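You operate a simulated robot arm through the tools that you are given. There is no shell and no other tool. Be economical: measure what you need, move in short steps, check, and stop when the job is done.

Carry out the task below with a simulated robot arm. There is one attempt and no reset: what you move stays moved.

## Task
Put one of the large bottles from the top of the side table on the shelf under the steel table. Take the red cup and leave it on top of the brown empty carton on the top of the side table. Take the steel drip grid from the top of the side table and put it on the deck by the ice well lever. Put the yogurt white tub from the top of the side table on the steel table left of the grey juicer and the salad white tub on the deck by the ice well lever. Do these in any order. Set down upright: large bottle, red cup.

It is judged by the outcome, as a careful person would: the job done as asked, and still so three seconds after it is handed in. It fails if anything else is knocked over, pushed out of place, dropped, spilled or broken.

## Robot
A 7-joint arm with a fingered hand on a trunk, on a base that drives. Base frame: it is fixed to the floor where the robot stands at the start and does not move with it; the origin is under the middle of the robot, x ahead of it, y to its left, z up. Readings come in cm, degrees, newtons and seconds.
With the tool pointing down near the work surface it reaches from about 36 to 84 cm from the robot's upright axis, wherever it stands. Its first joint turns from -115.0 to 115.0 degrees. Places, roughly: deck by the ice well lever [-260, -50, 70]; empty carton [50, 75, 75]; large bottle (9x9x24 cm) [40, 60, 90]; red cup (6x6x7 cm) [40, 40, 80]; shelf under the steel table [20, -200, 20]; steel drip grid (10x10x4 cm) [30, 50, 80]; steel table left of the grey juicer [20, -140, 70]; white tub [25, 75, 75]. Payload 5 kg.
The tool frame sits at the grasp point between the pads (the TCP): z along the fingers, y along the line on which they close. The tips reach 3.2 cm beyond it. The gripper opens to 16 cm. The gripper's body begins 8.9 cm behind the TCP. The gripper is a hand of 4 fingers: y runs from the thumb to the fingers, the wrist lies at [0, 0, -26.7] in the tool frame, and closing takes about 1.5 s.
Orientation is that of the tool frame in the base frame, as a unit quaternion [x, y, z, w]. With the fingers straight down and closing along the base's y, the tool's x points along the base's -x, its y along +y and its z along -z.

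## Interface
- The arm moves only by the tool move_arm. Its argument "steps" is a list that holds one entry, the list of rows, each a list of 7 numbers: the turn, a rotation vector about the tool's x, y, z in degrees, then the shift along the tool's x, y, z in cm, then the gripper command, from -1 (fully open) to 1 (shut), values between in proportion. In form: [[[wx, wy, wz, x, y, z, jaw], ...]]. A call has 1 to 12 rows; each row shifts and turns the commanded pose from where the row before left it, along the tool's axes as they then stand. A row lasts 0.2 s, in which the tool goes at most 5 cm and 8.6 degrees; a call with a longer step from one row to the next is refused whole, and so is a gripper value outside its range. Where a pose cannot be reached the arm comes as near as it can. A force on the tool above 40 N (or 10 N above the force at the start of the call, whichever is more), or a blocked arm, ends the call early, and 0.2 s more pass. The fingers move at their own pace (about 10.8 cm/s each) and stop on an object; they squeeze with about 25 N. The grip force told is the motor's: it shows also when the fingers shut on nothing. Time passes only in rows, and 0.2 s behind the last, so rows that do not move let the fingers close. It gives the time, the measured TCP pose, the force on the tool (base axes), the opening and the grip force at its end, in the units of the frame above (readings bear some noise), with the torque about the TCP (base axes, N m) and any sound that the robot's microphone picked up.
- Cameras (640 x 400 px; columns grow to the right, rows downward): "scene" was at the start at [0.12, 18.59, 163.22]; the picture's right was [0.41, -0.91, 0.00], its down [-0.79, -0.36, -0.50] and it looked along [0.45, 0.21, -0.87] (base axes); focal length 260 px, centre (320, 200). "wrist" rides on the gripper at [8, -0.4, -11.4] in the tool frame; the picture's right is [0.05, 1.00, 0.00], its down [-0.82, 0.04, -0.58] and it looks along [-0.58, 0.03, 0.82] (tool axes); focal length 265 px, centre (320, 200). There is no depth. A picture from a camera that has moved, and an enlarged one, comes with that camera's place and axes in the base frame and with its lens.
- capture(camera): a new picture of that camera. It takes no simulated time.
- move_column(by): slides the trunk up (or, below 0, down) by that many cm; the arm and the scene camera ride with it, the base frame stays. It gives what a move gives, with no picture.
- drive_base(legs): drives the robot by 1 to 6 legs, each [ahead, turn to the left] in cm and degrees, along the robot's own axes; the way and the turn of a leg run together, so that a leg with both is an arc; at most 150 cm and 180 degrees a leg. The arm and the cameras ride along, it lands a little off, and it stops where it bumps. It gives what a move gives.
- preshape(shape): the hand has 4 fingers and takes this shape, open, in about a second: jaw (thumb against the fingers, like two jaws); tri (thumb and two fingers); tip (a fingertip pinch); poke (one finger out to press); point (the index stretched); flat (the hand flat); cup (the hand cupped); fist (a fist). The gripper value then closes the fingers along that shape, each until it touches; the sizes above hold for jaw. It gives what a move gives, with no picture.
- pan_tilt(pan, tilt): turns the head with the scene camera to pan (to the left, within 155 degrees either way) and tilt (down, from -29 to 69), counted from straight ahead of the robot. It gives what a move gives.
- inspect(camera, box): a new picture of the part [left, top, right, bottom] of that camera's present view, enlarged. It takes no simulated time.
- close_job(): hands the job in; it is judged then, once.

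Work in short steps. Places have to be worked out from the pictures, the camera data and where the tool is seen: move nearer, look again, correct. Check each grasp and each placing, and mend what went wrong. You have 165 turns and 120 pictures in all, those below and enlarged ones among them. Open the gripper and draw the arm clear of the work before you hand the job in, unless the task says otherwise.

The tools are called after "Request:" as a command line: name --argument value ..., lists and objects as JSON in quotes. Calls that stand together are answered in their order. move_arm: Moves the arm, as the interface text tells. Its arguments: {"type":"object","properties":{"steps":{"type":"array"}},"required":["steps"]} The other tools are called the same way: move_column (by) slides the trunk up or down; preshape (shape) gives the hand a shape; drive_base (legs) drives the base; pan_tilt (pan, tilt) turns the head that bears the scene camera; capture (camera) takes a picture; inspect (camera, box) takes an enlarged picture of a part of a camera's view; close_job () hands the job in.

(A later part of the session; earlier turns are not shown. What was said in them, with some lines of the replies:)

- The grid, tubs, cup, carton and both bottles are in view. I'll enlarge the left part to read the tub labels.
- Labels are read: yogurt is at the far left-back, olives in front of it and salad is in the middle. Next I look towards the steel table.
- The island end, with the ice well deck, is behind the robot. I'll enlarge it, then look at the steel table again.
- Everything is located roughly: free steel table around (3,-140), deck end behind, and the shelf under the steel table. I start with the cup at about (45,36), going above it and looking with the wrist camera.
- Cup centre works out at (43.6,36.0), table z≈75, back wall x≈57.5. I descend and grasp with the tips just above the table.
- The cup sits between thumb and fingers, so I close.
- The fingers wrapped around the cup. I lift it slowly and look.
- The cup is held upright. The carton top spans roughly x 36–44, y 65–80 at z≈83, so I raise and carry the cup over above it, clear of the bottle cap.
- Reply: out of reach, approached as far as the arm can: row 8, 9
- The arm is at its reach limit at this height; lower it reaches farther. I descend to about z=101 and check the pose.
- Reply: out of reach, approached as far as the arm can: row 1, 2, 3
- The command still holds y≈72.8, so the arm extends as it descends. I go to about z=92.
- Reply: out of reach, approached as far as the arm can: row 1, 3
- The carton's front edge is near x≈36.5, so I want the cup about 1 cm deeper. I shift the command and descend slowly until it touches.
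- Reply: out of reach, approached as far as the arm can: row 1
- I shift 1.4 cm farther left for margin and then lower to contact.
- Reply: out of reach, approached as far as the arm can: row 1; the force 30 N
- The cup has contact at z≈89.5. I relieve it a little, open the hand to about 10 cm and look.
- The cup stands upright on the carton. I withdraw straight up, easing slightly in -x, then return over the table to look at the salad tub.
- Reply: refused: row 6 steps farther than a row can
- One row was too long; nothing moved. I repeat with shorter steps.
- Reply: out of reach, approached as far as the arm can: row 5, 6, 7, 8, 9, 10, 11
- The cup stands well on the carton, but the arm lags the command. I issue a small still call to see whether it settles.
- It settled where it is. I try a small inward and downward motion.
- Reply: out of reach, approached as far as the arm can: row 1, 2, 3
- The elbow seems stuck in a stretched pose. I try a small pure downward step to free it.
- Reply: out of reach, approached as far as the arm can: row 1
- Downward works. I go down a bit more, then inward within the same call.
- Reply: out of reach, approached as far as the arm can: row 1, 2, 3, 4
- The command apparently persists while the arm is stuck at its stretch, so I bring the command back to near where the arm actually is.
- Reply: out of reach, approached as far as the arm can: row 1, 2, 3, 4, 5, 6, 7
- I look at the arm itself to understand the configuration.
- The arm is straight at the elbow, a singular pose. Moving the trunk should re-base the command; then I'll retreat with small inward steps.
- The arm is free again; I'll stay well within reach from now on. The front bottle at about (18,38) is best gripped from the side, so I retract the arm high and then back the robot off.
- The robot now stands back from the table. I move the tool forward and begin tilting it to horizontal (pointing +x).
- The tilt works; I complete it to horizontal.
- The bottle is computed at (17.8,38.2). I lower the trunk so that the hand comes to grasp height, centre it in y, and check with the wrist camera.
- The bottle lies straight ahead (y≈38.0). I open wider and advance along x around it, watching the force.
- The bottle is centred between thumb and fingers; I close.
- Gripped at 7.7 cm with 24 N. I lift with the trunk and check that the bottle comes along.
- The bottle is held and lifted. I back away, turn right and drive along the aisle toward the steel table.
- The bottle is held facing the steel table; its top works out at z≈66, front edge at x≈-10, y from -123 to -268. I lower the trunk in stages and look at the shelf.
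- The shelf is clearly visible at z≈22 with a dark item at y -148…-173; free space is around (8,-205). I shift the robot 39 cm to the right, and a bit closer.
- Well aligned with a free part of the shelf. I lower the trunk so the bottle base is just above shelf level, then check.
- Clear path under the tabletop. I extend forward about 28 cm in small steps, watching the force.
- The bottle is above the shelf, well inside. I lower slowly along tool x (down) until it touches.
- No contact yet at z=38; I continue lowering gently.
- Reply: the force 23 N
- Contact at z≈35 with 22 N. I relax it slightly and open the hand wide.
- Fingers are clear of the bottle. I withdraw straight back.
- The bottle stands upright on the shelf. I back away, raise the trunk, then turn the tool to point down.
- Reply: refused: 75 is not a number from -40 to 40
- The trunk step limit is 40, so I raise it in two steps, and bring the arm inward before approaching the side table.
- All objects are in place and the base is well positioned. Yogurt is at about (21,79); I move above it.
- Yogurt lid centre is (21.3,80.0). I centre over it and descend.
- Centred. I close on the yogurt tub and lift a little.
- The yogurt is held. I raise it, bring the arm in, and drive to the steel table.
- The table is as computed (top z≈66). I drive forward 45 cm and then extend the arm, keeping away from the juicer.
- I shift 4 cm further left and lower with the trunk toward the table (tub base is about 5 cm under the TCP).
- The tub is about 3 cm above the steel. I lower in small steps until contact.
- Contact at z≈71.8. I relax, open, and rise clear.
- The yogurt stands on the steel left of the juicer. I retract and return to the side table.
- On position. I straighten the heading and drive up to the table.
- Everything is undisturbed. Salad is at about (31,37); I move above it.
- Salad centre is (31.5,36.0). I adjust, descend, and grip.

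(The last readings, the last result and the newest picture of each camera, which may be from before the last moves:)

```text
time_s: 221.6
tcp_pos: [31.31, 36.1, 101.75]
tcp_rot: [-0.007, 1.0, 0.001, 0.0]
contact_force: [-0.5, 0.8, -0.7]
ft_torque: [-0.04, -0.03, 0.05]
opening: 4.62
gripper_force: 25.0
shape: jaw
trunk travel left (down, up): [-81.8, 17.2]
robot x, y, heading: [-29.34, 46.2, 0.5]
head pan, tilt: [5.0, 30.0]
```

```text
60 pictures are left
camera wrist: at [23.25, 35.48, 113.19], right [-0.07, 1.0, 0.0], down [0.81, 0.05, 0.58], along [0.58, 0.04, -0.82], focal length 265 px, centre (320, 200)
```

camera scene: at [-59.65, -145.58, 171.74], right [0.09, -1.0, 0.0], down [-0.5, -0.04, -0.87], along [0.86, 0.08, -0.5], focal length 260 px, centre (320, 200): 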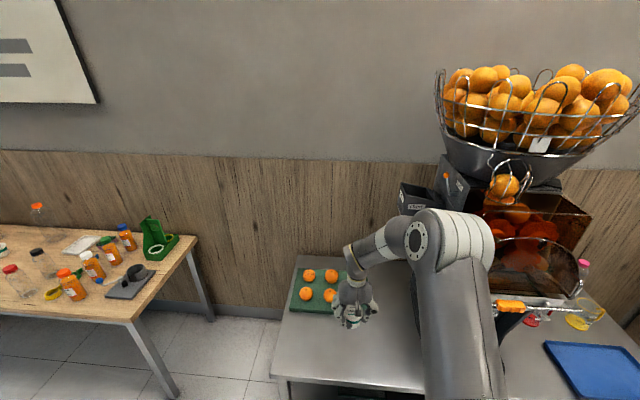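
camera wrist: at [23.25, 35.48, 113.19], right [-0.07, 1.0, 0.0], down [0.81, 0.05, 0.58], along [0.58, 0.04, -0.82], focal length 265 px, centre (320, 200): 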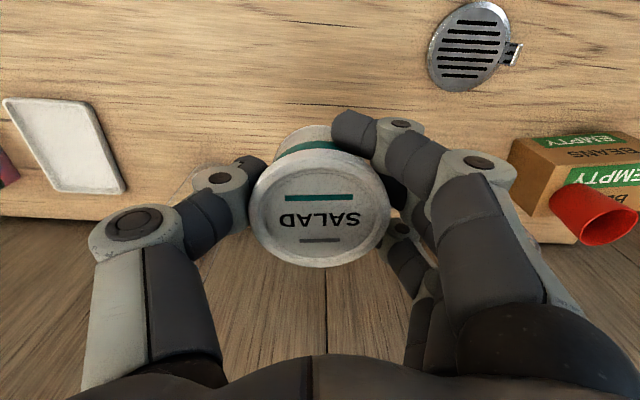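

Salad is held. I back away and drive to the ice well end of the island, stopping short to look.

Request:
drive_base --legs '[[-80, 0], [0, -90], [88, 0], [0, -90], [30, 0]]'

Request:
pan_tilt --pan 0 --tilt 35

Request:
capture --camera "scene"

```text
time_s: 239.5
tcp_pos: [-199.63, -31.5, 101.79]
tcp_rot: [1.0, -0.006, 0.001, 0.0]
contact_force: [-0.7, 0.7, -1.5]
ft_torque: [0.02, -0.04, 0.02]
opening: 4.53
gripper_force: 24.7
shape: jaw
trunk travel left (down, up): [-81.8, 17.2]
robot x, y, heading: [-139.26, -42.96, 179.3]
head pan, tilt: [5.0, 30.0]
```

```text
time_s: 240.2
tcp_pos: [-199.4, -31.49, 101.82]
tcp_rot: [1.0, -0.006, 0.0, 0.0]
contact_force: [0.1, -0.4, -1.2]
ft_torque: [0.04, 0.02, 0.02]
opening: 4.51
gripper_force: 24.5
shape: jaw
trunk travel left (down, up): [-81.8, 17.2]
robot x, y, heading: [-139.6, -43.06, 179.0]
head pan, tilt: [0.0, 35.0]
```

```text
59 pictures are left
camera scene: at [-142.4, -58.55, 170.96], right [0.01, 1.0, 0.0], down [0.57, -0.01, -0.82], along [-0.82, 0.01, -0.57], focal length 260 px, centre (320, 200)
```

scene: 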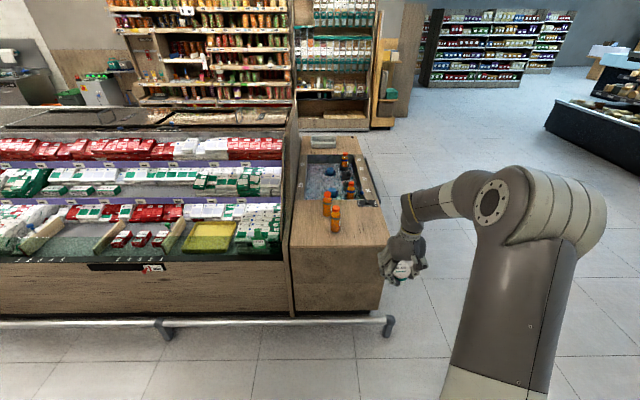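

I enlarge the deck area for details.

Request:
inspect --camera "scene" --box '[270, 130, 430, 270]'

```text
2.86 times, centred on (350, 200) of scene
camera zoom: at [-142.4, -58.55, 170.96], right [0.01, 1.0, 0.0], down [0.57, -0.01, -0.82], along [-0.82, 0.01, -0.57], focal length 744 px, centre (234, 200)
```

zoom: 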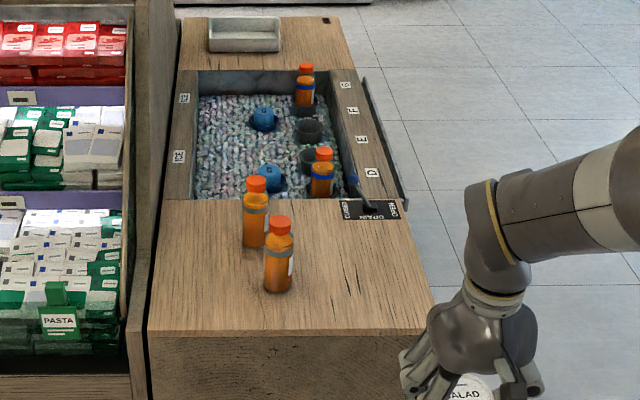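

The drain lever plate is at about (-283,-25), juice bottles at (-257,-48) and (-272,-52). Free deck is right of the bottles, so the salad goes to about (-270,-31) and the grid to (-255,-31). I drive closer.

Request:
drive_base --legs '[[52, 0]]'

Request:
move_arm --steps '[[[0, 0, 0, 0, 0, 4, 1], [0, 0, 0, 0, 0, 4, 1], [0, 0, 0, 0, 0, 4, 1], [0, 0, 0, 0, 0, 0, 1]]]'

Request:
capture --camera "wrist"

Request:
capture --camera "scene"

```text
time_s: 243.2
tcp_pos: [-251.37, -30.27, 101.79]
tcp_rot: [1.0, -0.008, 0.0, 0.0]
contact_force: [-0.2, 0.2, -1.9]
ft_torque: [0.0, -0.04, -0.04]
opening: 4.54
gripper_force: 24.9
shape: jaw
trunk travel left (down, up): [-81.8, 17.2]
robot x, y, heading: [-191.69, -42.23, 179.1]
head pan, tilt: [0.0, 35.0]
```

```text
time_s: 244.2
tcp_pos: [-251.24, -30.46, 89.62]
tcp_rot: [1.0, -0.009, 0.0, -0.001]
contact_force: [-0.1, -0.3, -2.7]
ft_torque: [-0.01, -0.01, 0.01]
opening: 4.52
gripper_force: 25.0
shape: jaw
trunk travel left (down, up): [-81.8, 17.2]
robot x, y, heading: [-191.52, -42.23, 179.0]
head pan, tilt: [0.0, 35.0]
```

```text
57 pictures are left
camera wrist: at [-243.3, -30.22, 101.03], right [0.03, -1.0, 0.0], down [-0.82, -0.03, 0.58], along [-0.58, -0.02, -0.82], focal length 265 px, centre (320, 200)
```

wrist: 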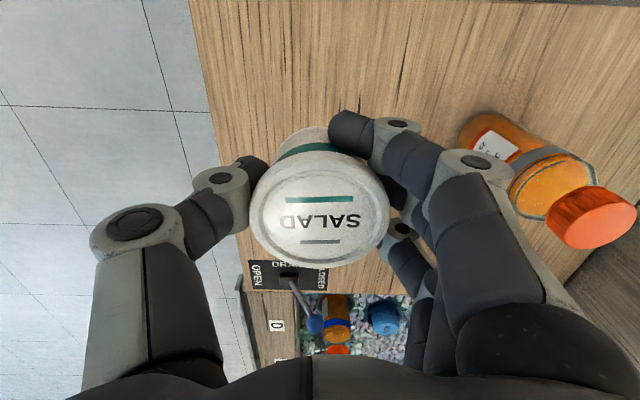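

```text
56 pictures are left
camera scene: at [-194.4, -57.76, 170.96], right [0.02, 1.0, 0.0], down [0.57, -0.01, -0.82], along [-0.82, 0.01, -0.57], focal length 260 px, centre (320, 200)
```

scene: 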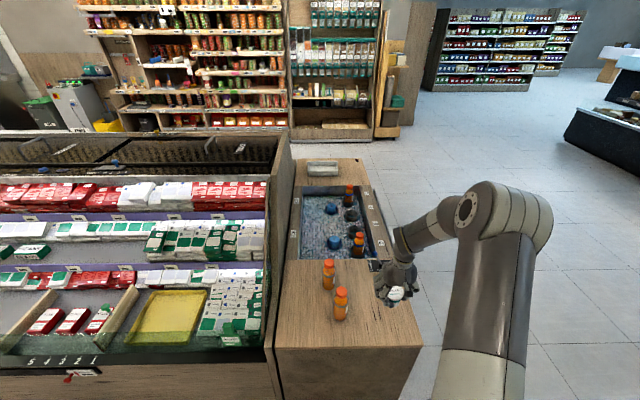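

Path is clear. I extend about 16.5 cm outward over the deck, then descend part way.

Request:
move_arm --steps '[[[0, 0, 0, -4, 0, 1, 1], [0, 0, 0, -4, 0, 1, 1], [0, 0, 0, -4, 0, 1, 1], [0, 0, 0, -4.5, 0, 1, 1], [0, 0, 0, 0, 0, 2, 1], [0, 0, 0, 0, 0, 2, 1], [0, 0, 0, 0, 0, 0, 1]]]'

Request:
capture --camera "wrist"

Request:
inspect --camera "scene" --box '[270, 170, 470, 350]'

```text
time_s: 245.8
tcp_pos: [-267.81, -29.97, 81.78]
tcp_rot: [1.0, -0.009, 0.0, 0.0]
contact_force: [0.3, 0.0, -2.5]
ft_torque: [0.03, -0.01, 0.02]
opening: 4.5
gripper_force: 24.6
shape: jaw
trunk travel left (down, up): [-81.8, 17.2]
robot x, y, heading: [-191.16, -42.02, 179.0]
head pan, tilt: [0.0, 35.0]
```

```text
55 pictures are left
camera wrist: at [-259.9, -29.81, 93.18], right [0.03, -1.0, 0.0], down [-0.82, -0.03, 0.58], along [-0.58, -0.02, -0.82], focal length 265 px, centre (320, 200)
```

wrist: 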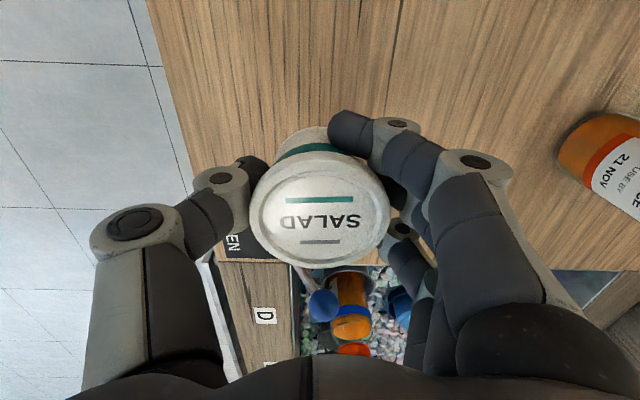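

```text
2.22 times, centred on (370, 260) of scene
camera zoom: at [-194.45, -57.76, 170.96], right [0.02, 1.0, 0.0], down [0.57, -0.01, -0.82], along [-0.82, 0.01, -0.57], focal length 579 px, centre (209, 67)
```

zoom: 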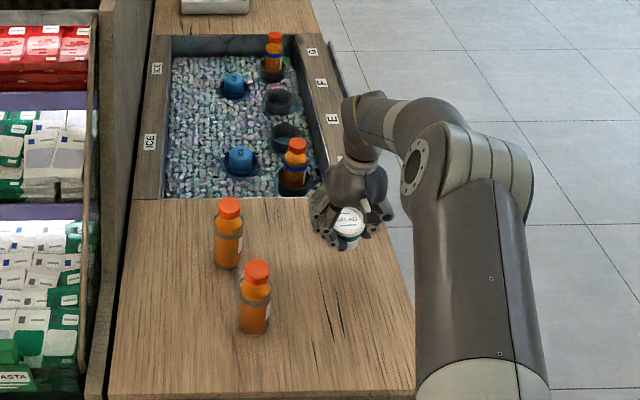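

The spot beside the lever plate is clear. I lower gently to contact.

Request:
move_arm --steps '[[[0, 0, 0, 0, 0, 2, 1], [0, 0, 0, 0, 0, 1.5, 1], [0, 0, 0, 0, 0, 0.7, 1], [0, 0, 0, 0, 0, 0.5, 1], [0, 0, 0, 0, 0, 0.5, 1], [0, 0, 0, 0, 0, 0.4, 1], [0, 0, 0, 0, 0, 0.4, 1], [0, 0, 0, 0, 0, 0.4, 1], [0, 0, 0, 0, 0, 0, 1]]]'

```text
time_s: 247.8
tcp_pos: [-267.87, -29.96, 75.73]
tcp_rot: [1.0, -0.009, -0.003, 0.0]
contact_force: [-0.3, 2.3, 35.4]
ft_torque: [0.04, 0.15, -0.02]
opening: 4.65
gripper_force: 25.1
shape: jaw
trunk travel left (down, up): [-81.8, 17.2]
robot x, y, heading: [-191.37, -42.5, 179.0]
head pan, tilt: [0.0, 35.0]
```

Contact at z≈75.7. I relax, open moderately and rise.

Request:
move_arm --steps '[[[0, 0, 0, 0, 0, -0.4, 1], [0, 0, 0, 0, 0, 0, 0.3], [0, 0, 0, 0, 0, 0, -0.1], [0, 0, 0, 0, 0, 0, -0.4], [0, 0, 0, 0, 0, 0, -0.4], [0, 0, 0, 0, 0, -1.5, -0.4], [0, 0, 0, 0, 0, -3, -0.4], [0, 0, 0, 0, 0, -3, -0.4], [0, 0, 0, 2, 0, -4, -0.4], [0, 0, 0, 3, 0, -3.5, -0.4], [0, 0, 0, 3, 0, -3, -0.4], [0, 0, 0, 0, 0, 0, -0.4]]]'

Request:
capture --camera "wrist"

```text
time_s: 250.4
tcp_pos: [-259.81, -30.21, 93.79]
tcp_rot: [1.0, -0.009, 0.0, 0.001]
contact_force: [0.4, 0.2, 0.2]
ft_torque: [0.0, -0.03, -0.02]
opening: 11.16
gripper_force: 0.1
shape: jaw
trunk travel left (down, up): [-81.8, 17.2]
robot x, y, heading: [-191.54, -42.06, 178.9]
head pan, tilt: [0.0, 35.0]
```

```text
53 pictures are left
camera wrist: at [-251.85, -30.1, 105.23], right [0.03, -1.0, 0.0], down [-0.82, -0.03, 0.58], along [-0.58, -0.02, -0.82], focal length 265 px, centre (320, 200)
```

wrist: 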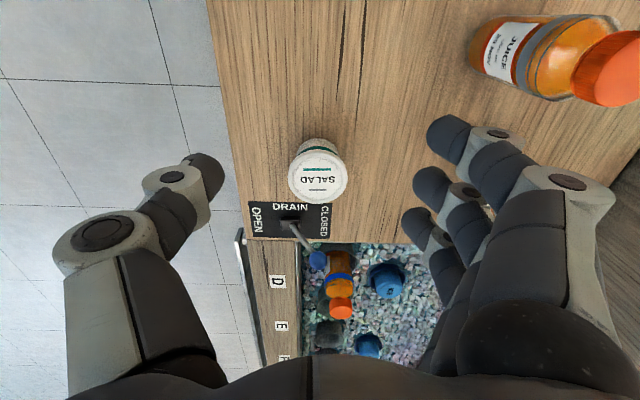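

Salad stands by the lever. I retract and go back for the drip grid.

Request:
move_arm --steps '[[[0, 0, 0, 3.5, 0, -3, -0.4], [0, 0, 0, 3.5, 0, -3, -0.4], [0, 0, 0, 3.5, 0, -3, -0.4], [0, 0, 0, 3.5, 0, -3, -0.4], [0, 0, 0, 0, 0, -2, -0.4], [0, 0, 0, 0, 0, 0, -0.4]]]'

Request:
drive_base --legs '[[-82, 0], [0, -89], [88, 0], [0, -90]]'

```text
time_s: 251.8
tcp_pos: [-245.8, -30.63, 107.89]
tcp_rot: [1.0, -0.008, 0.0, 0.0]
contact_force: [0.5, 0.8, -0.3]
ft_torque: [0.01, -0.01, -0.02]
opening: 11.18
gripper_force: 0.1
shape: jaw
trunk travel left (down, up): [-81.8, 17.2]
robot x, y, heading: [-191.19, -42.19, 178.9]
head pan, tilt: [0.0, 35.0]
```

```text
time_s: 268.0
tcp_pos: [-56.36, 36.99, 107.93]
tcp_rot: [-0.024, 1.0, 0.001, 0.0]
contact_force: [-0.7, -0.4, -1.0]
ft_torque: [0.01, 0.0, 0.0]
opening: 11.15
gripper_force: 0.0
shape: jaw
trunk travel left (down, up): [-81.8, 17.2]
robot x, y, heading: [-111.66, 45.22, 2.8]
head pan, tilt: [0.0, 35.0]
```

Request:
drive_base --legs '[[0, -2.8], [82, 0]]'

Request:
capture --camera "wrist"

```text
time_s: 272.7
tcp_pos: [24.05, 34.62, 107.84]
tcp_rot: [-0.002, 1.0, 0.0, 0.0]
contact_force: [0.6, 0.3, -0.4]
ft_torque: [0.03, 0.03, -0.01]
opening: 11.14
gripper_force: 0.1
shape: jaw
trunk travel left (down, up): [-81.8, 17.2]
robot x, y, heading: [-30.68, 45.54, 0.1]
head pan, tilt: [0.0, 35.0]
```

```text
52 pictures are left
camera wrist: at [15.97, 34.07, 119.15], right [-0.05, 1.0, 0.0], down [0.82, 0.04, 0.58], along [0.58, 0.03, -0.82], focal length 265 px, centre (320, 200)
```

wrist: 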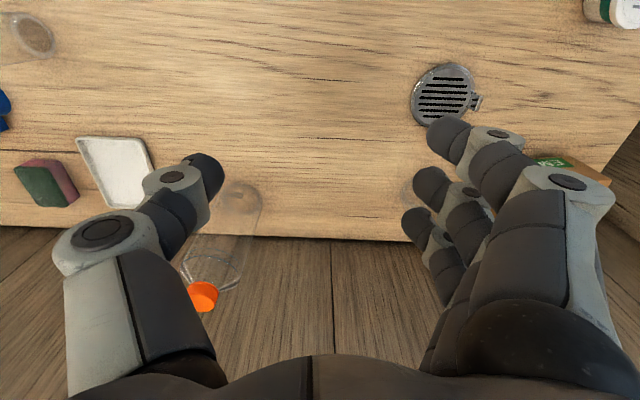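

I move over the grid at about (25,54) and look at its tab.

Request:
move_arm --steps '[[[0, 0, 0, -0.3, 4.5, 0, -0.6], [0, 0, 0, -0.3, 4.5, 0, -0.6], [0, 0, 0, -0.3, 4.5, 0, -0.8], [0, 0, 0, -0.3, 4.5, 2, -0.8], [0, 0, 0, 0, 1, 4, -0.8], [0, 0, 0, 0, 0, 4, -0.8], [0, 0, 0, 0, 0, 3, -0.8], [0, 0, 0, 0, 0, 0, -0.8]]]'

Request:
capture --camera "wrist"

Request:
inspect --camera "wrist" --box '[220, 40, 460, 190]'

```text
time_s: 274.5
tcp_pos: [25.14, 53.67, 94.68]
tcp_rot: [-0.002, 1.0, 0.0, 0.0]
contact_force: [0.0, 0.2, 0.4]
ft_torque: [-0.01, -0.05, 0.0]
opening: 14.38
gripper_force: 0.0
shape: jaw
trunk travel left (down, up): [-81.8, 17.2]
robot x, y, heading: [-30.76, 45.44, 0.4]
head pan, tilt: [0.0, 35.0]
```

```text
51 pictures are left
camera wrist: at [16.99, 53.09, 106.06], right [-0.05, 1.0, 0.0], down [0.82, 0.04, 0.58], along [0.58, 0.03, -0.82], focal length 265 px, centre (320, 200)
```

wrist: 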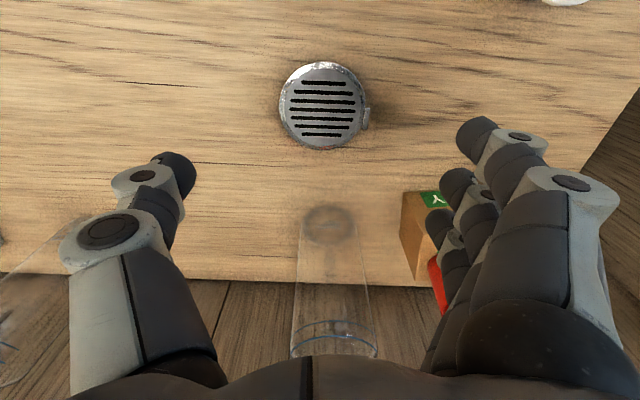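

```text
2.67 times, centred on (340, 115) of wrist
camera zoom: at [16.99, 53.09, 106.06], right [-0.05, 1.0, 0.0], down [0.82, 0.04, 0.58], along [0.58, 0.03, -0.82], focal length 708 px, centre (267, 427)
```

zoom: 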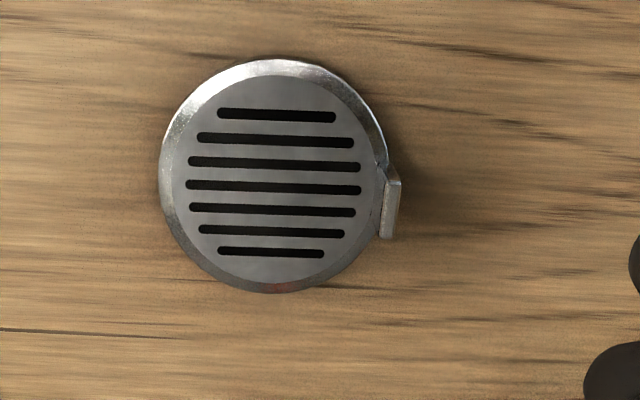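

Grid centre is (25.0,53.7), tab toward +y. I descend with the tips just above the table.

Request:
move_arm --steps '[[[0, 0, 0, 0.1, 0.2, 4, -0.8], [0, 0, 0, 0, 0, 4, -0.8], [0, 0, 0, 0, 0, 4, -0.8], [0, 0, 0, 0, 0, 2.5, -0.8], [0, 0, 0, 0, 0, 1, -0.8], [0, 0, 0, 0, 0, 0, -0.8]]]'

Request:
capture --camera "wrist"

```text
time_s: 275.9
tcp_pos: [25.15, 53.74, 79.38]
tcp_rot: [-0.003, 1.0, 0.0, 0.0]
contact_force: [0.1, -0.8, -0.4]
ft_torque: [0.0, 0.01, -0.01]
opening: 14.36
gripper_force: 0.1
shape: jaw
trunk travel left (down, up): [-81.8, 17.2]
robot x, y, heading: [-30.59, 45.52, 0.2]
head pan, tilt: [0.0, 35.0]
```

```text
49 pictures are left
camera wrist: at [16.91, 53.31, 90.7], right [-0.05, 1.0, 0.0], down [0.82, 0.04, 0.58], along [0.58, 0.03, -0.82], focal length 265 px, centre (320, 200)
```

wrist: 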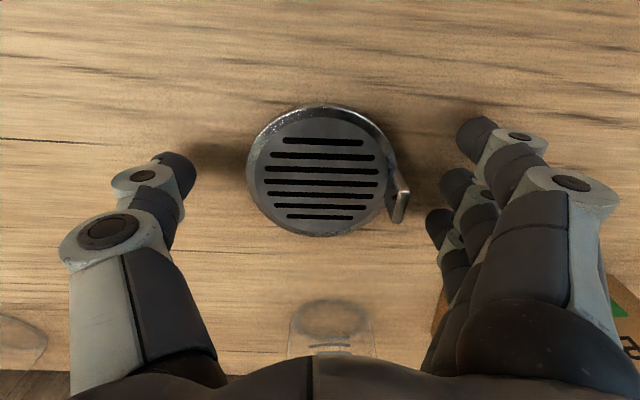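

The grid centre appears ~1 cm nearer (x≈24.2). I shift, go slightly lower, and close.

Request:
move_arm --steps '[[[0, 0, 0, 0.9, 0.2, 0.5, -0.8], [0, 0, 0, 0, 0, 0, -0.4], [0, 0, 0, 0, 0, 0, 0], [0, 0, 0, 0, 0, 0, 0.5], [0, 0, 0, 0, 0, 0, 1], [0, 0, 0, 0, 0, 0, 1], [0, 0, 0, 0, 0, 0, 1], [0, 0, 0, 0, 0, 0, 1]]]'

Request:
capture --camera "wrist"

```text
time_s: 277.7
tcp_pos: [24.2, 54.1, 79.04]
tcp_rot: [-0.002, 1.0, 0.0, 0.001]
contact_force: [0.2, 3.0, 11.6]
ft_torque: [-0.36, 0.18, -0.04]
opening: 5.79
gripper_force: 24.9
shape: jaw
trunk travel left (down, up): [-81.8, 17.2]
robot x, y, heading: [-31.04, 45.23, 0.1]
head pan, tilt: [0.0, 35.0]
```

```text
48 pictures are left
camera wrist: at [16.02, 53.56, 90.29], right [-0.05, 1.0, 0.0], down [0.81, 0.04, 0.58], along [0.58, 0.03, -0.82], focal length 265 px, centre (320, 200)
```

wrist: 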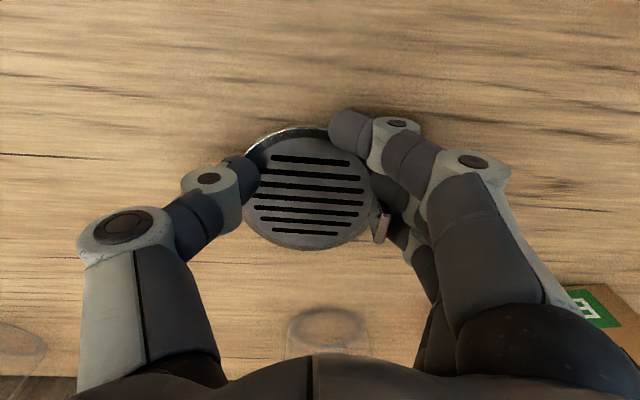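

Gripped around the rim. I lift slowly and check.

Request:
move_arm --steps '[[[0, 0, 0, 0, 0, -0.5, 1], [0, 0, 0, 0, 0, -1, 1], [0, 0, 0, 0, 0, -2, 1], [0, 0, 0, 0, 0, -3, 1], [0, 0, 0, 0, 0, -4, 1], [0, 0, 0, 0, 0, -4, 1], [0, 0, 0, 0, 0, -4, 1], [0, 0, 0, 0, 0, -4, 1], [0, 0, 0, 0, 0, 0, 1]]]'

Request:
capture --camera "wrist"

Request:
pan_tilt --pan 15 --tilt 45

Request:
inspect --camera "scene" --box '[200, 120, 440, 270]'

```text
time_s: 279.7
tcp_pos: [24.26, 54.03, 101.63]
tcp_rot: [-0.001, 1.0, 0.001, 0.0]
contact_force: [-0.4, -0.2, -0.7]
ft_torque: [-0.02, -0.01, 0.02]
opening: 5.58
gripper_force: 24.6
shape: jaw
trunk travel left (down, up): [-81.8, 17.2]
robot x, y, heading: [-30.65, 45.07, 0.1]
head pan, tilt: [0.0, 35.0]
```

```text
47 pictures are left
camera wrist: at [16.18, 53.43, 112.85], right [-0.05, 1.0, 0.0], down [0.82, 0.04, 0.58], along [0.58, 0.03, -0.82], focal length 265 px, centre (320, 200)
```

wrist: 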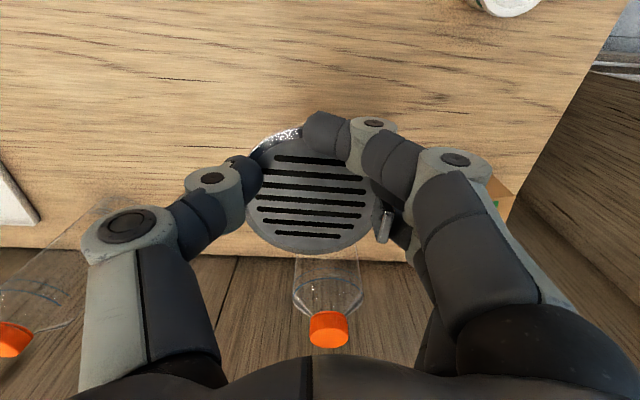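

```text
time_s: 280.5
tcp_pos: [24.21, 53.93, 101.52]
tcp_rot: [-0.002, 1.0, 0.0, 0.0]
contact_force: [0.2, 0.5, -1.0]
ft_torque: [-0.02, 0.0, 0.0]
opening: 5.56
gripper_force: 24.7
shape: jaw
trunk travel left (down, up): [-81.8, 17.2]
robot x, y, heading: [-31.19, 45.19, 0.6]
head pan, tilt: [15.0, 45.0]
```

```text
2.67 times, centred on (320, 195) of scene
camera zoom: at [-28.79, 63.13, 169.48], right [0.26, -0.97, 0.0], down [-0.68, -0.18, -0.71], along [0.68, 0.18, -0.71], focal length 695 px, centre (320, 213)
```

zoom: 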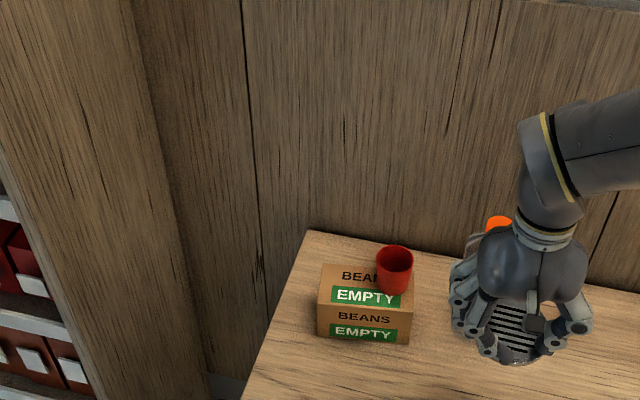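

The grid is held level. I shift the arm right for the same geometry as before and drive to the deck.

Request:
move_arm --steps '[[[0, 0, 0, 0, -4, -2, 1], [0, 0, 0, 0, -4, 0, 1], [0, 0, 0, 0, -4, 0, 1], [0, 0, 0, 0, -4, 0, 1], [0, 0, 0, 0, -4, 0, 1], [0, 0, 0, 0, 0, 0, 1]]]'

Request:
drive_base --legs '[[-79, 0], [0, -90], [88, 0], [0, -90], [30, 0]]'

Request:
capture --camera "wrist"

```text
time_s: 281.9
tcp_pos: [24.4, 34.0, 103.37]
tcp_rot: [-0.002, 1.0, -0.001, -0.001]
contact_force: [0.6, 0.0, -2.3]
ft_torque: [-0.01, 0.05, -0.02]
opening: 5.55
gripper_force: 25.2
shape: jaw
trunk travel left (down, up): [-81.8, 17.2]
robot x, y, heading: [-30.17, 45.12, 0.1]
head pan, tilt: [15.0, 45.0]
```

```text
time_s: 299.5
tcp_pos: [-191.79, -34.66, 103.26]
tcp_rot: [1.0, 0.027, 0.001, 0.001]
contact_force: [0.1, 0.1, -1.7]
ft_torque: [-0.02, -0.07, -0.02]
opening: 5.55
gripper_force: 24.8
shape: jaw
trunk travel left (down, up): [-81.8, 17.2]
robot x, y, heading: [-136.21, -43.0, -176.9]
head pan, tilt: [15.0, 45.0]
```

```text
45 pictures are left
camera wrist: at [-183.86, -33.83, 114.68], right [0.11, -0.99, 0.0], down [-0.81, -0.09, 0.58], along [-0.57, -0.06, -0.82], focal length 265 px, centre (320, 200)
```

wrist: 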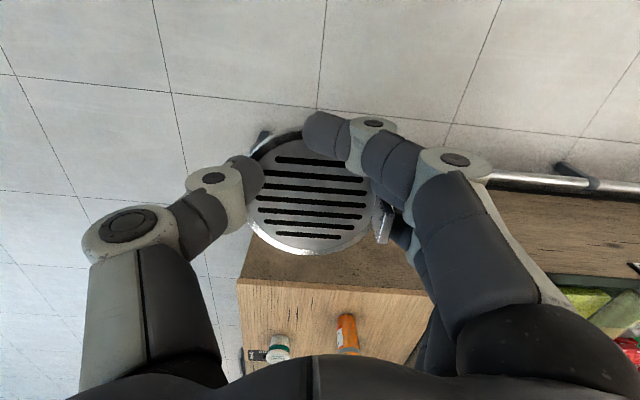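

Heading is 3° off; I correct it, and drive in.

Request:
drive_base --legs '[[0, -3.1], [49, 0]]'

Request:
capture --camera "wrist"

```text
time_s: 302.8
tcp_pos: [-239.59, -30.76, 103.34]
tcp_rot: [1.0, -0.005, 0.0, 0.001]
contact_force: [0.6, -0.5, -1.7]
ft_torque: [-0.01, -0.04, 0.0]
opening: 5.56
gripper_force: 24.8
shape: jaw
trunk travel left (down, up): [-81.8, 17.2]
robot x, y, heading: [-184.63, -42.95, 179.4]
head pan, tilt: [15.0, 45.0]
```

```text
44 pictures are left
camera wrist: at [-231.64, -30.51, 114.69], right [0.04, -1.0, 0.0], down [-0.82, -0.03, 0.58], along [-0.58, -0.02, -0.82], focal length 265 px, centre (320, 200)
```

wrist: 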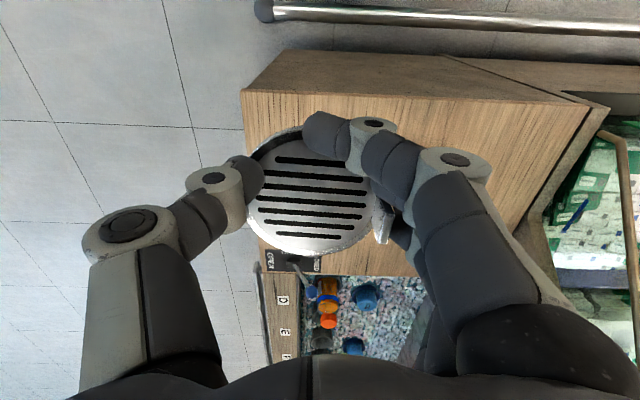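

The deck's front edge is at x≈-242. I extend 13 cm and lower to just above the deck.

Request:
move_arm --steps '[[[0, 0, 0, -3.5, 0, 2, 1], [0, 0, 0, -3.5, 0, 3, 1], [0, 0, 0, -3.5, 0, 3, 1], [0, 0, 0, -2.5, 0, 3, 1], [0, 0, 0, 0, 0, 4, 1], [0, 0, 0, 0, 0, 3, 1], [0, 0, 0, 0, 0, 0, 1]]]'

Request:
capture --camera "wrist"

Request:
pan_tilt --pan 0 --tilt 45

Request:
inspect --camera "scene" --box '[270, 120, 470, 300]'

```text
time_s: 304.4
tcp_pos: [-252.62, -30.74, 85.39]
tcp_rot: [1.0, -0.005, 0.0, 0.0]
contact_force: [-0.1, 0.9, -0.8]
ft_torque: [-0.02, 0.01, 0.02]
opening: 5.52
gripper_force: 25.1
shape: jaw
trunk travel left (down, up): [-81.8, 17.2]
robot x, y, heading: [-185.08, -42.72, 179.4]
head pan, tilt: [15.0, 45.0]
```

```text
43 pictures are left
camera wrist: at [-244.68, -30.51, 96.75], right [0.04, -1.0, 0.0], down [-0.82, -0.03, 0.58], along [-0.58, -0.02, -0.82], focal length 265 px, centre (320, 200)
```

wrist: 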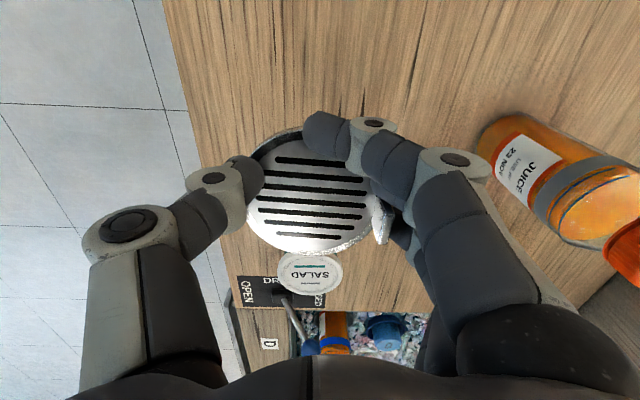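

```text
time_s: 305.2
tcp_pos: [-252.67, -30.81, 85.47]
tcp_rot: [1.0, -0.006, 0.0, 0.0]
contact_force: [0.0, 0.1, -1.9]
ft_torque: [0.03, -0.06, 0.0]
opening: 5.53
gripper_force: 25.3
shape: jaw
trunk travel left (down, up): [-81.8, 17.2]
robot x, y, heading: [-184.78, -42.79, 179.4]
head pan, tilt: [0.0, 45.0]
```

```text
2.22 times, centred on (370, 210) of scene
camera zoom: at [-186.92, -58.25, 169.47], right [0.01, 1.0, 0.0], down [0.71, -0.01, -0.71], along [-0.71, 0.01, -0.71], focal length 579 px, centre (209, 178)
```

zoom: 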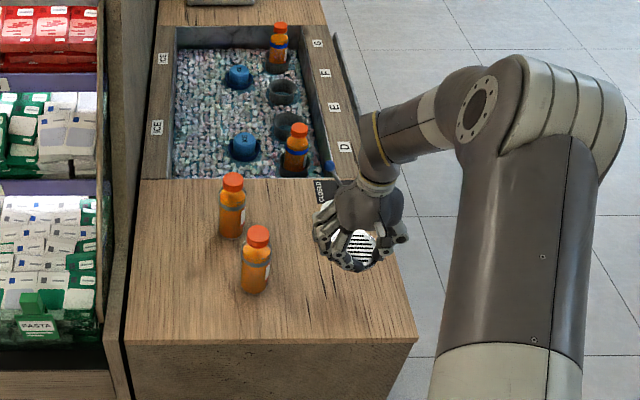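

There is ~9 cm of clearance to the salad tub. I lower towards the deck to gentle contact.

Request:
move_arm --steps '[[[0, 0, 0, 0, 0, 3, 1], [0, 0, 0, 0, 0, 3, 1], [0, 0, 0, 0, 0, 2, 1], [0, 0, 0, 0, 0, 1, 1], [0, 0, 0, 0, 0, 0.5, 1], [0, 0, 0, 0, 0, 0.4, 1], [0, 0, 0, 0, 0, 0.4, 1], [0, 0, 0, 0, 0, 0, 1]]]'

```text
time_s: 306.8
tcp_pos: [-252.76, -30.45, 75.85]
tcp_rot: [1.0, -0.006, -0.005, 0.0]
contact_force: [5.8, -1.4, 22.4]
ft_torque: [0.41, -0.18, -0.12]
opening: 5.66
gripper_force: 25.0
shape: jaw
trunk travel left (down, up): [-81.8, 17.2]
robot x, y, heading: [-184.96, -42.65, 179.4]
head pan, tilt: [0.0, 45.0]
stopped in row 7: the force on the tool passed its limit (the readings are from after the stop); the commanded pose is now the measured one
```

Contact at z≈75.9. I open the hand and look.

Request:
move_arm --steps '[[[0, 0, 0, 0, 0, -0.3, 1], [0, 0, 0, 0, 0, 0, 0.5], [0, 0, 0, 0, 0, 0, 0.1], [0, 0, 0, 0, 0, 0, -0.3], [0, 0, 0, 0, 0, 0, -0.6], [0, 0, 0, 0, 0, 0, -0.6], [0, 0, 0, 0, 0, 0, -0.6]]]'

Request:
capture --camera "wrist"

```text
time_s: 308.4
tcp_pos: [-252.84, -30.45, 75.82]
tcp_rot: [1.0, -0.006, -0.003, -0.001]
contact_force: [0.4, -3.7, 10.2]
ft_torque: [0.62, 0.0, -0.03]
opening: 12.74
gripper_force: 0.1
shape: jaw
trunk travel left (down, up): [-81.8, 17.2]
robot x, y, heading: [-184.75, -42.61, 179.4]
head pan, tilt: [0.0, 45.0]
```

```text
41 pictures are left
camera wrist: at [-244.67, -30.37, 87.19], right [0.04, -1.0, 0.0], down [-0.81, -0.03, 0.58], along [-0.58, -0.02, -0.81], focal length 265 px, centre (320, 200)
```

wrist: 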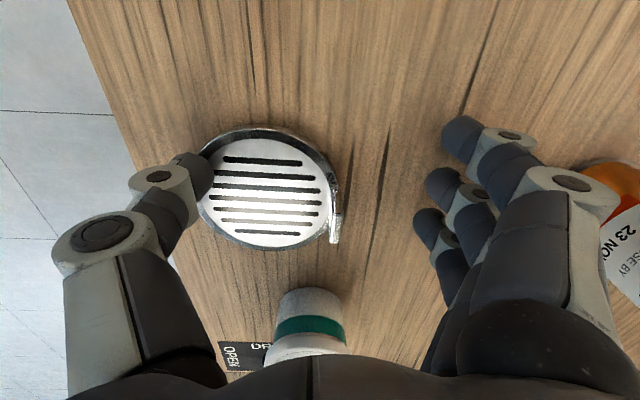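

The grid moved with the thumb while opening. I slide the hand sideways away from it (tool -y) to free the thumb and look.

Request:
move_arm --steps '[[[0, 0, 0, 0, -0.6, 0, -0.6], [0, 0, 0, 0, -0.6, 0, -0.6], [0, 0, 0, 0, -0.8, 0, -0.6], [0, 0, 0, 0, 0, 0, -0.6]]]'

Request:
capture --camera "wrist"

```text
time_s: 309.4
tcp_pos: [-252.75, -28.57, 75.93]
tcp_rot: [1.0, -0.005, -0.004, 0.0]
contact_force: [0.2, -3.6, 12.1]
ft_torque: [0.77, 0.01, 0.0]
opening: 12.76
gripper_force: 0.0
shape: jaw
trunk travel left (down, up): [-81.8, 17.2]
robot x, y, heading: [-184.59, -42.81, 179.2]
head pan, tilt: [0.0, 45.0]
```

```text
40 pictures are left
camera wrist: at [-244.66, -28.35, 87.17], right [0.04, -1.0, 0.0], down [-0.81, -0.03, 0.58], along [-0.58, -0.02, -0.81], focal length 265 px, centre (320, 200)
```

wrist: 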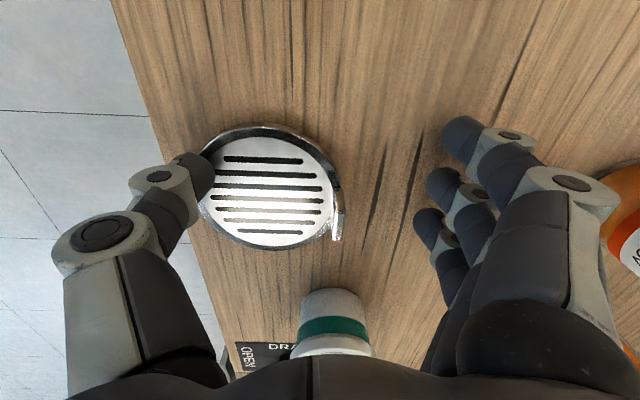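

The tool feels 12 N from below, so the thumb is pressing down on the rim. I rise a little and look.

Request:
move_arm --steps '[[[0, 0, 0, 0, 0, -0.5, -0.6], [0, 0, 0, 0, 0, -0.5, -0.6], [0, 0, 0, 0, 0, 0, -0.6]]]'

Request:
capture --camera "wrist"

```text
time_s: 310.1
tcp_pos: [-252.72, -28.57, 76.83]
tcp_rot: [1.0, -0.006, -0.002, -0.001]
contact_force: [-0.3, 0.0, -0.4]
ft_torque: [-0.01, 0.01, 0.02]
opening: 12.8
gripper_force: 0.1
shape: jaw
trunk travel left (down, up): [-81.8, 17.2]
robot x, y, heading: [-184.3, -42.43, 179.3]
head pan, tilt: [0.0, 45.0]
```

```text
39 pictures are left
camera wrist: at [-244.67, -28.25, 88.09], right [0.04, -1.0, 0.0], down [-0.81, -0.03, 0.58], along [-0.58, -0.02, -0.81], focal length 265 px, centre (320, 200)
```

wrist: 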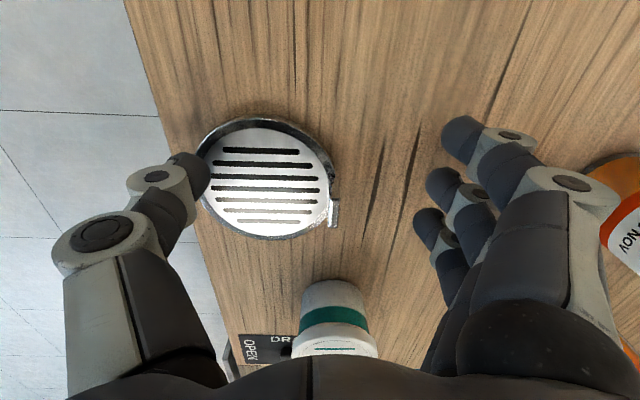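

The force is gone and the grid stays down. I raise fully and check its position.

Request:
move_arm --steps '[[[0, 0, 0, 0, 0, -1, -0.8], [0, 0, 0, 0, 0, -3, -0.8], [0, 0, 0, 0, 0, -4, -0.8], [0, 0, 0, 0, 0, -4, -0.8], [0, 0, 0, 2, 0, -3, -0.8], [0, 0, 0, 0, 0, 0, -0.8]]]'

Request:
capture --camera "wrist"

```text
time_s: 311.6
tcp_pos: [-250.65, -28.68, 91.75]
tcp_rot: [1.0, -0.005, -0.002, 0.001]
contact_force: [0.0, 0.2, 0.3]
ft_torque: [0.01, -0.01, 0.01]
opening: 14.38
gripper_force: 0.1
shape: jaw
trunk travel left (down, up): [-81.8, 17.2]
robot x, y, heading: [-184.33, -42.7, 179.3]
head pan, tilt: [0.0, 45.0]
```

```text
38 pictures are left
camera wrist: at [-242.63, -28.39, 103.09], right [0.04, -1.0, 0.0], down [-0.81, -0.03, 0.58], along [-0.58, -0.02, -0.81], focal length 265 px, centre (320, 200)
```

wrist: 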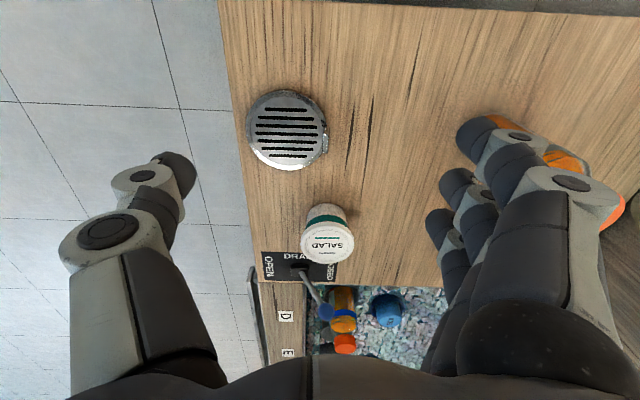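

Salad and grid are both on the deck by the lever, undisturbed. I retract and back away, then take a final look.

Request:
move_arm --steps '[[[0, 0, 0, 2, 0, -4, -0.8], [0, 0, 0, 4, 0, -3, -0.8], [0, 0, 0, 4, 0, -3, -0.8], [0, 0, 0, 3, 0, 0, -0.8], [0, 0, 0, 0, 0, 0, -0.8]]]'

Request:
drive_base --legs '[[-60, 0]]'

Request:
pan_tilt --pan 0 --tilt 35

Request:
inspect --camera "scene" --box '[270, 130, 430, 270]'

Request:
pan_tilt --pan 150 --tilt 30

Request:
capture --camera "scene"

Request:
pan_tilt --pan -152 --tilt 25

Request:
capture --camera "scene"

```text
time_s: 312.8
tcp_pos: [-237.58, -28.7, 101.7]
tcp_rot: [1.0, -0.004, -0.004, -0.001]
contact_force: [-0.8, 0.6, 0.3]
ft_torque: [0.01, -0.02, 0.01]
opening: 14.4
gripper_force: 0.0
shape: jaw
trunk travel left (down, up): [-81.8, 17.2]
robot x, y, heading: [-184.85, -42.45, 179.5]
head pan, tilt: [0.0, 45.0]
```

```text
time_s: 316.2
tcp_pos: [-176.82, -29.38, 101.69]
tcp_rot: [1.0, -0.005, -0.003, -0.001]
contact_force: [-0.1, -0.4, -1.1]
ft_torque: [-0.01, 0.0, 0.0]
opening: 14.39
gripper_force: 0.0
shape: jaw
trunk travel left (down, up): [-81.8, 17.2]
robot x, y, heading: [-123.77, -43.06, 179.4]
head pan, tilt: [0.0, 45.0]
```

```text
time_s: 316.9
tcp_pos: [-176.76, -29.31, 101.72]
tcp_rot: [1.0, -0.005, -0.004, 0.0]
contact_force: [0.1, -0.2, 0.2]
ft_torque: [-0.01, 0.02, 0.03]
opening: 14.39
gripper_force: 0.0
shape: jaw
trunk travel left (down, up): [-81.8, 17.2]
robot x, y, heading: [-124.23, -43.83, 179.5]
head pan, tilt: [0.0, 35.0]
```

```text
2.86 times, centred on (350, 200) of scene
camera zoom: at [-126.73, -58.81, 170.95], right [0.01, 1.0, 0.0], down [0.57, -0.01, -0.82], along [-0.82, 0.01, -0.57], focal length 744 px, centre (234, 200)
```

zoom: 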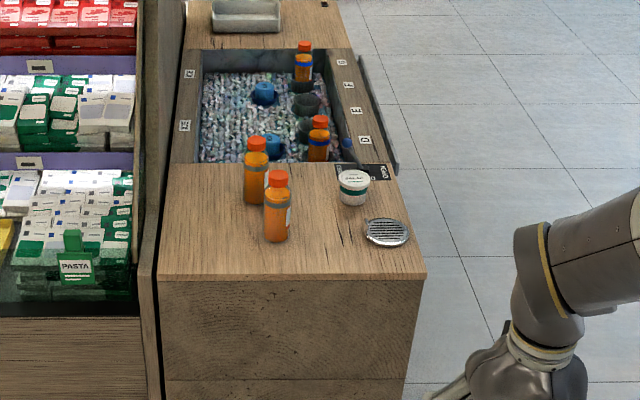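

```text
time_s: 319.2
tcp_pos: [-176.81, -29.39, 101.68]
tcp_rot: [1.0, -0.004, -0.004, -0.002]
contact_force: [0.2, -0.3, 0.3]
ft_torque: [0.03, -0.01, 0.0]
opening: 14.38
gripper_force: 0.1
shape: jaw
trunk travel left (down, up): [-81.8, 17.2]
robot x, y, heading: [-123.88, -43.6, 179.4]
head pan, tilt: [150.0, 30.0]
```

```text
36 pictures are left
camera scene: at [-110.14, -63.48, 171.74], right [-0.51, -0.86, 0.0], down [-0.43, 0.25, -0.87], along [0.75, -0.44, -0.5], focal length 260 px, centre (320, 200)
```

scene: 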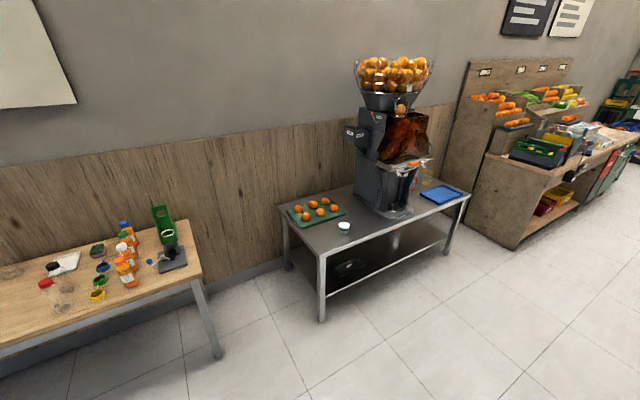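

```text
time_s: 323.4
tcp_pos: [-176.82, -29.32, 101.72]
tcp_rot: [1.0, -0.005, -0.003, 0.0]
contact_force: [-0.2, 0.2, 0.4]
ft_torque: [0.0, -0.02, -0.02]
opening: 14.4
gripper_force: 0.0
shape: jaw
trunk travel left (down, up): [-81.8, 17.2]
robot x, y, heading: [-123.81, -43.5, 179.6]
head pan, tilt: [-152.0, 25.0]
```

```text
35 pictures are left
camera scene: at [-109.76, -54.62, 172.53], right [0.46, -0.89, 0.0], down [-0.37, -0.2, -0.91], along [0.8, 0.42, -0.42], focal length 260 px, centre (320, 200)
```

scene: 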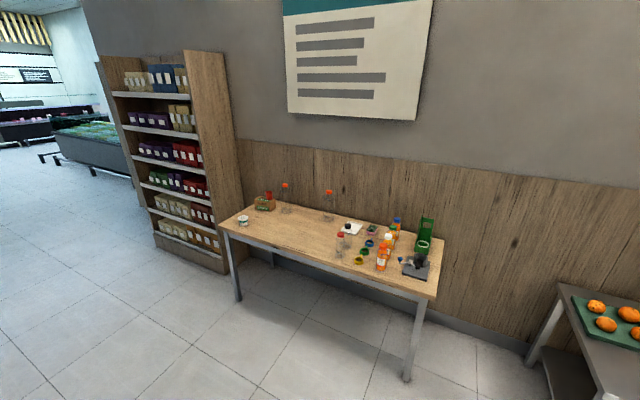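

Every item is in its place and nothing else is disturbed. The arm is clear and the hand open, so I hand the job in.

Request:
close_job

```text
The job is handed in.
```

All five items are where you asked, and the job is handed in; the final pictures show nothing else knocked over or moved:
- **Large bottle:** upright on the shelf under the steel table.
- **Red cup:** upright on top of the brown carton.
- **Yogurt tub:** on the steel table, left of the grey juicer.
- **Salad tub and drip grid:** on the deck by the ice well lever. The thumb dragged the grid slightly on release, so it lies flat but only about 1 cm from the deck's edge.
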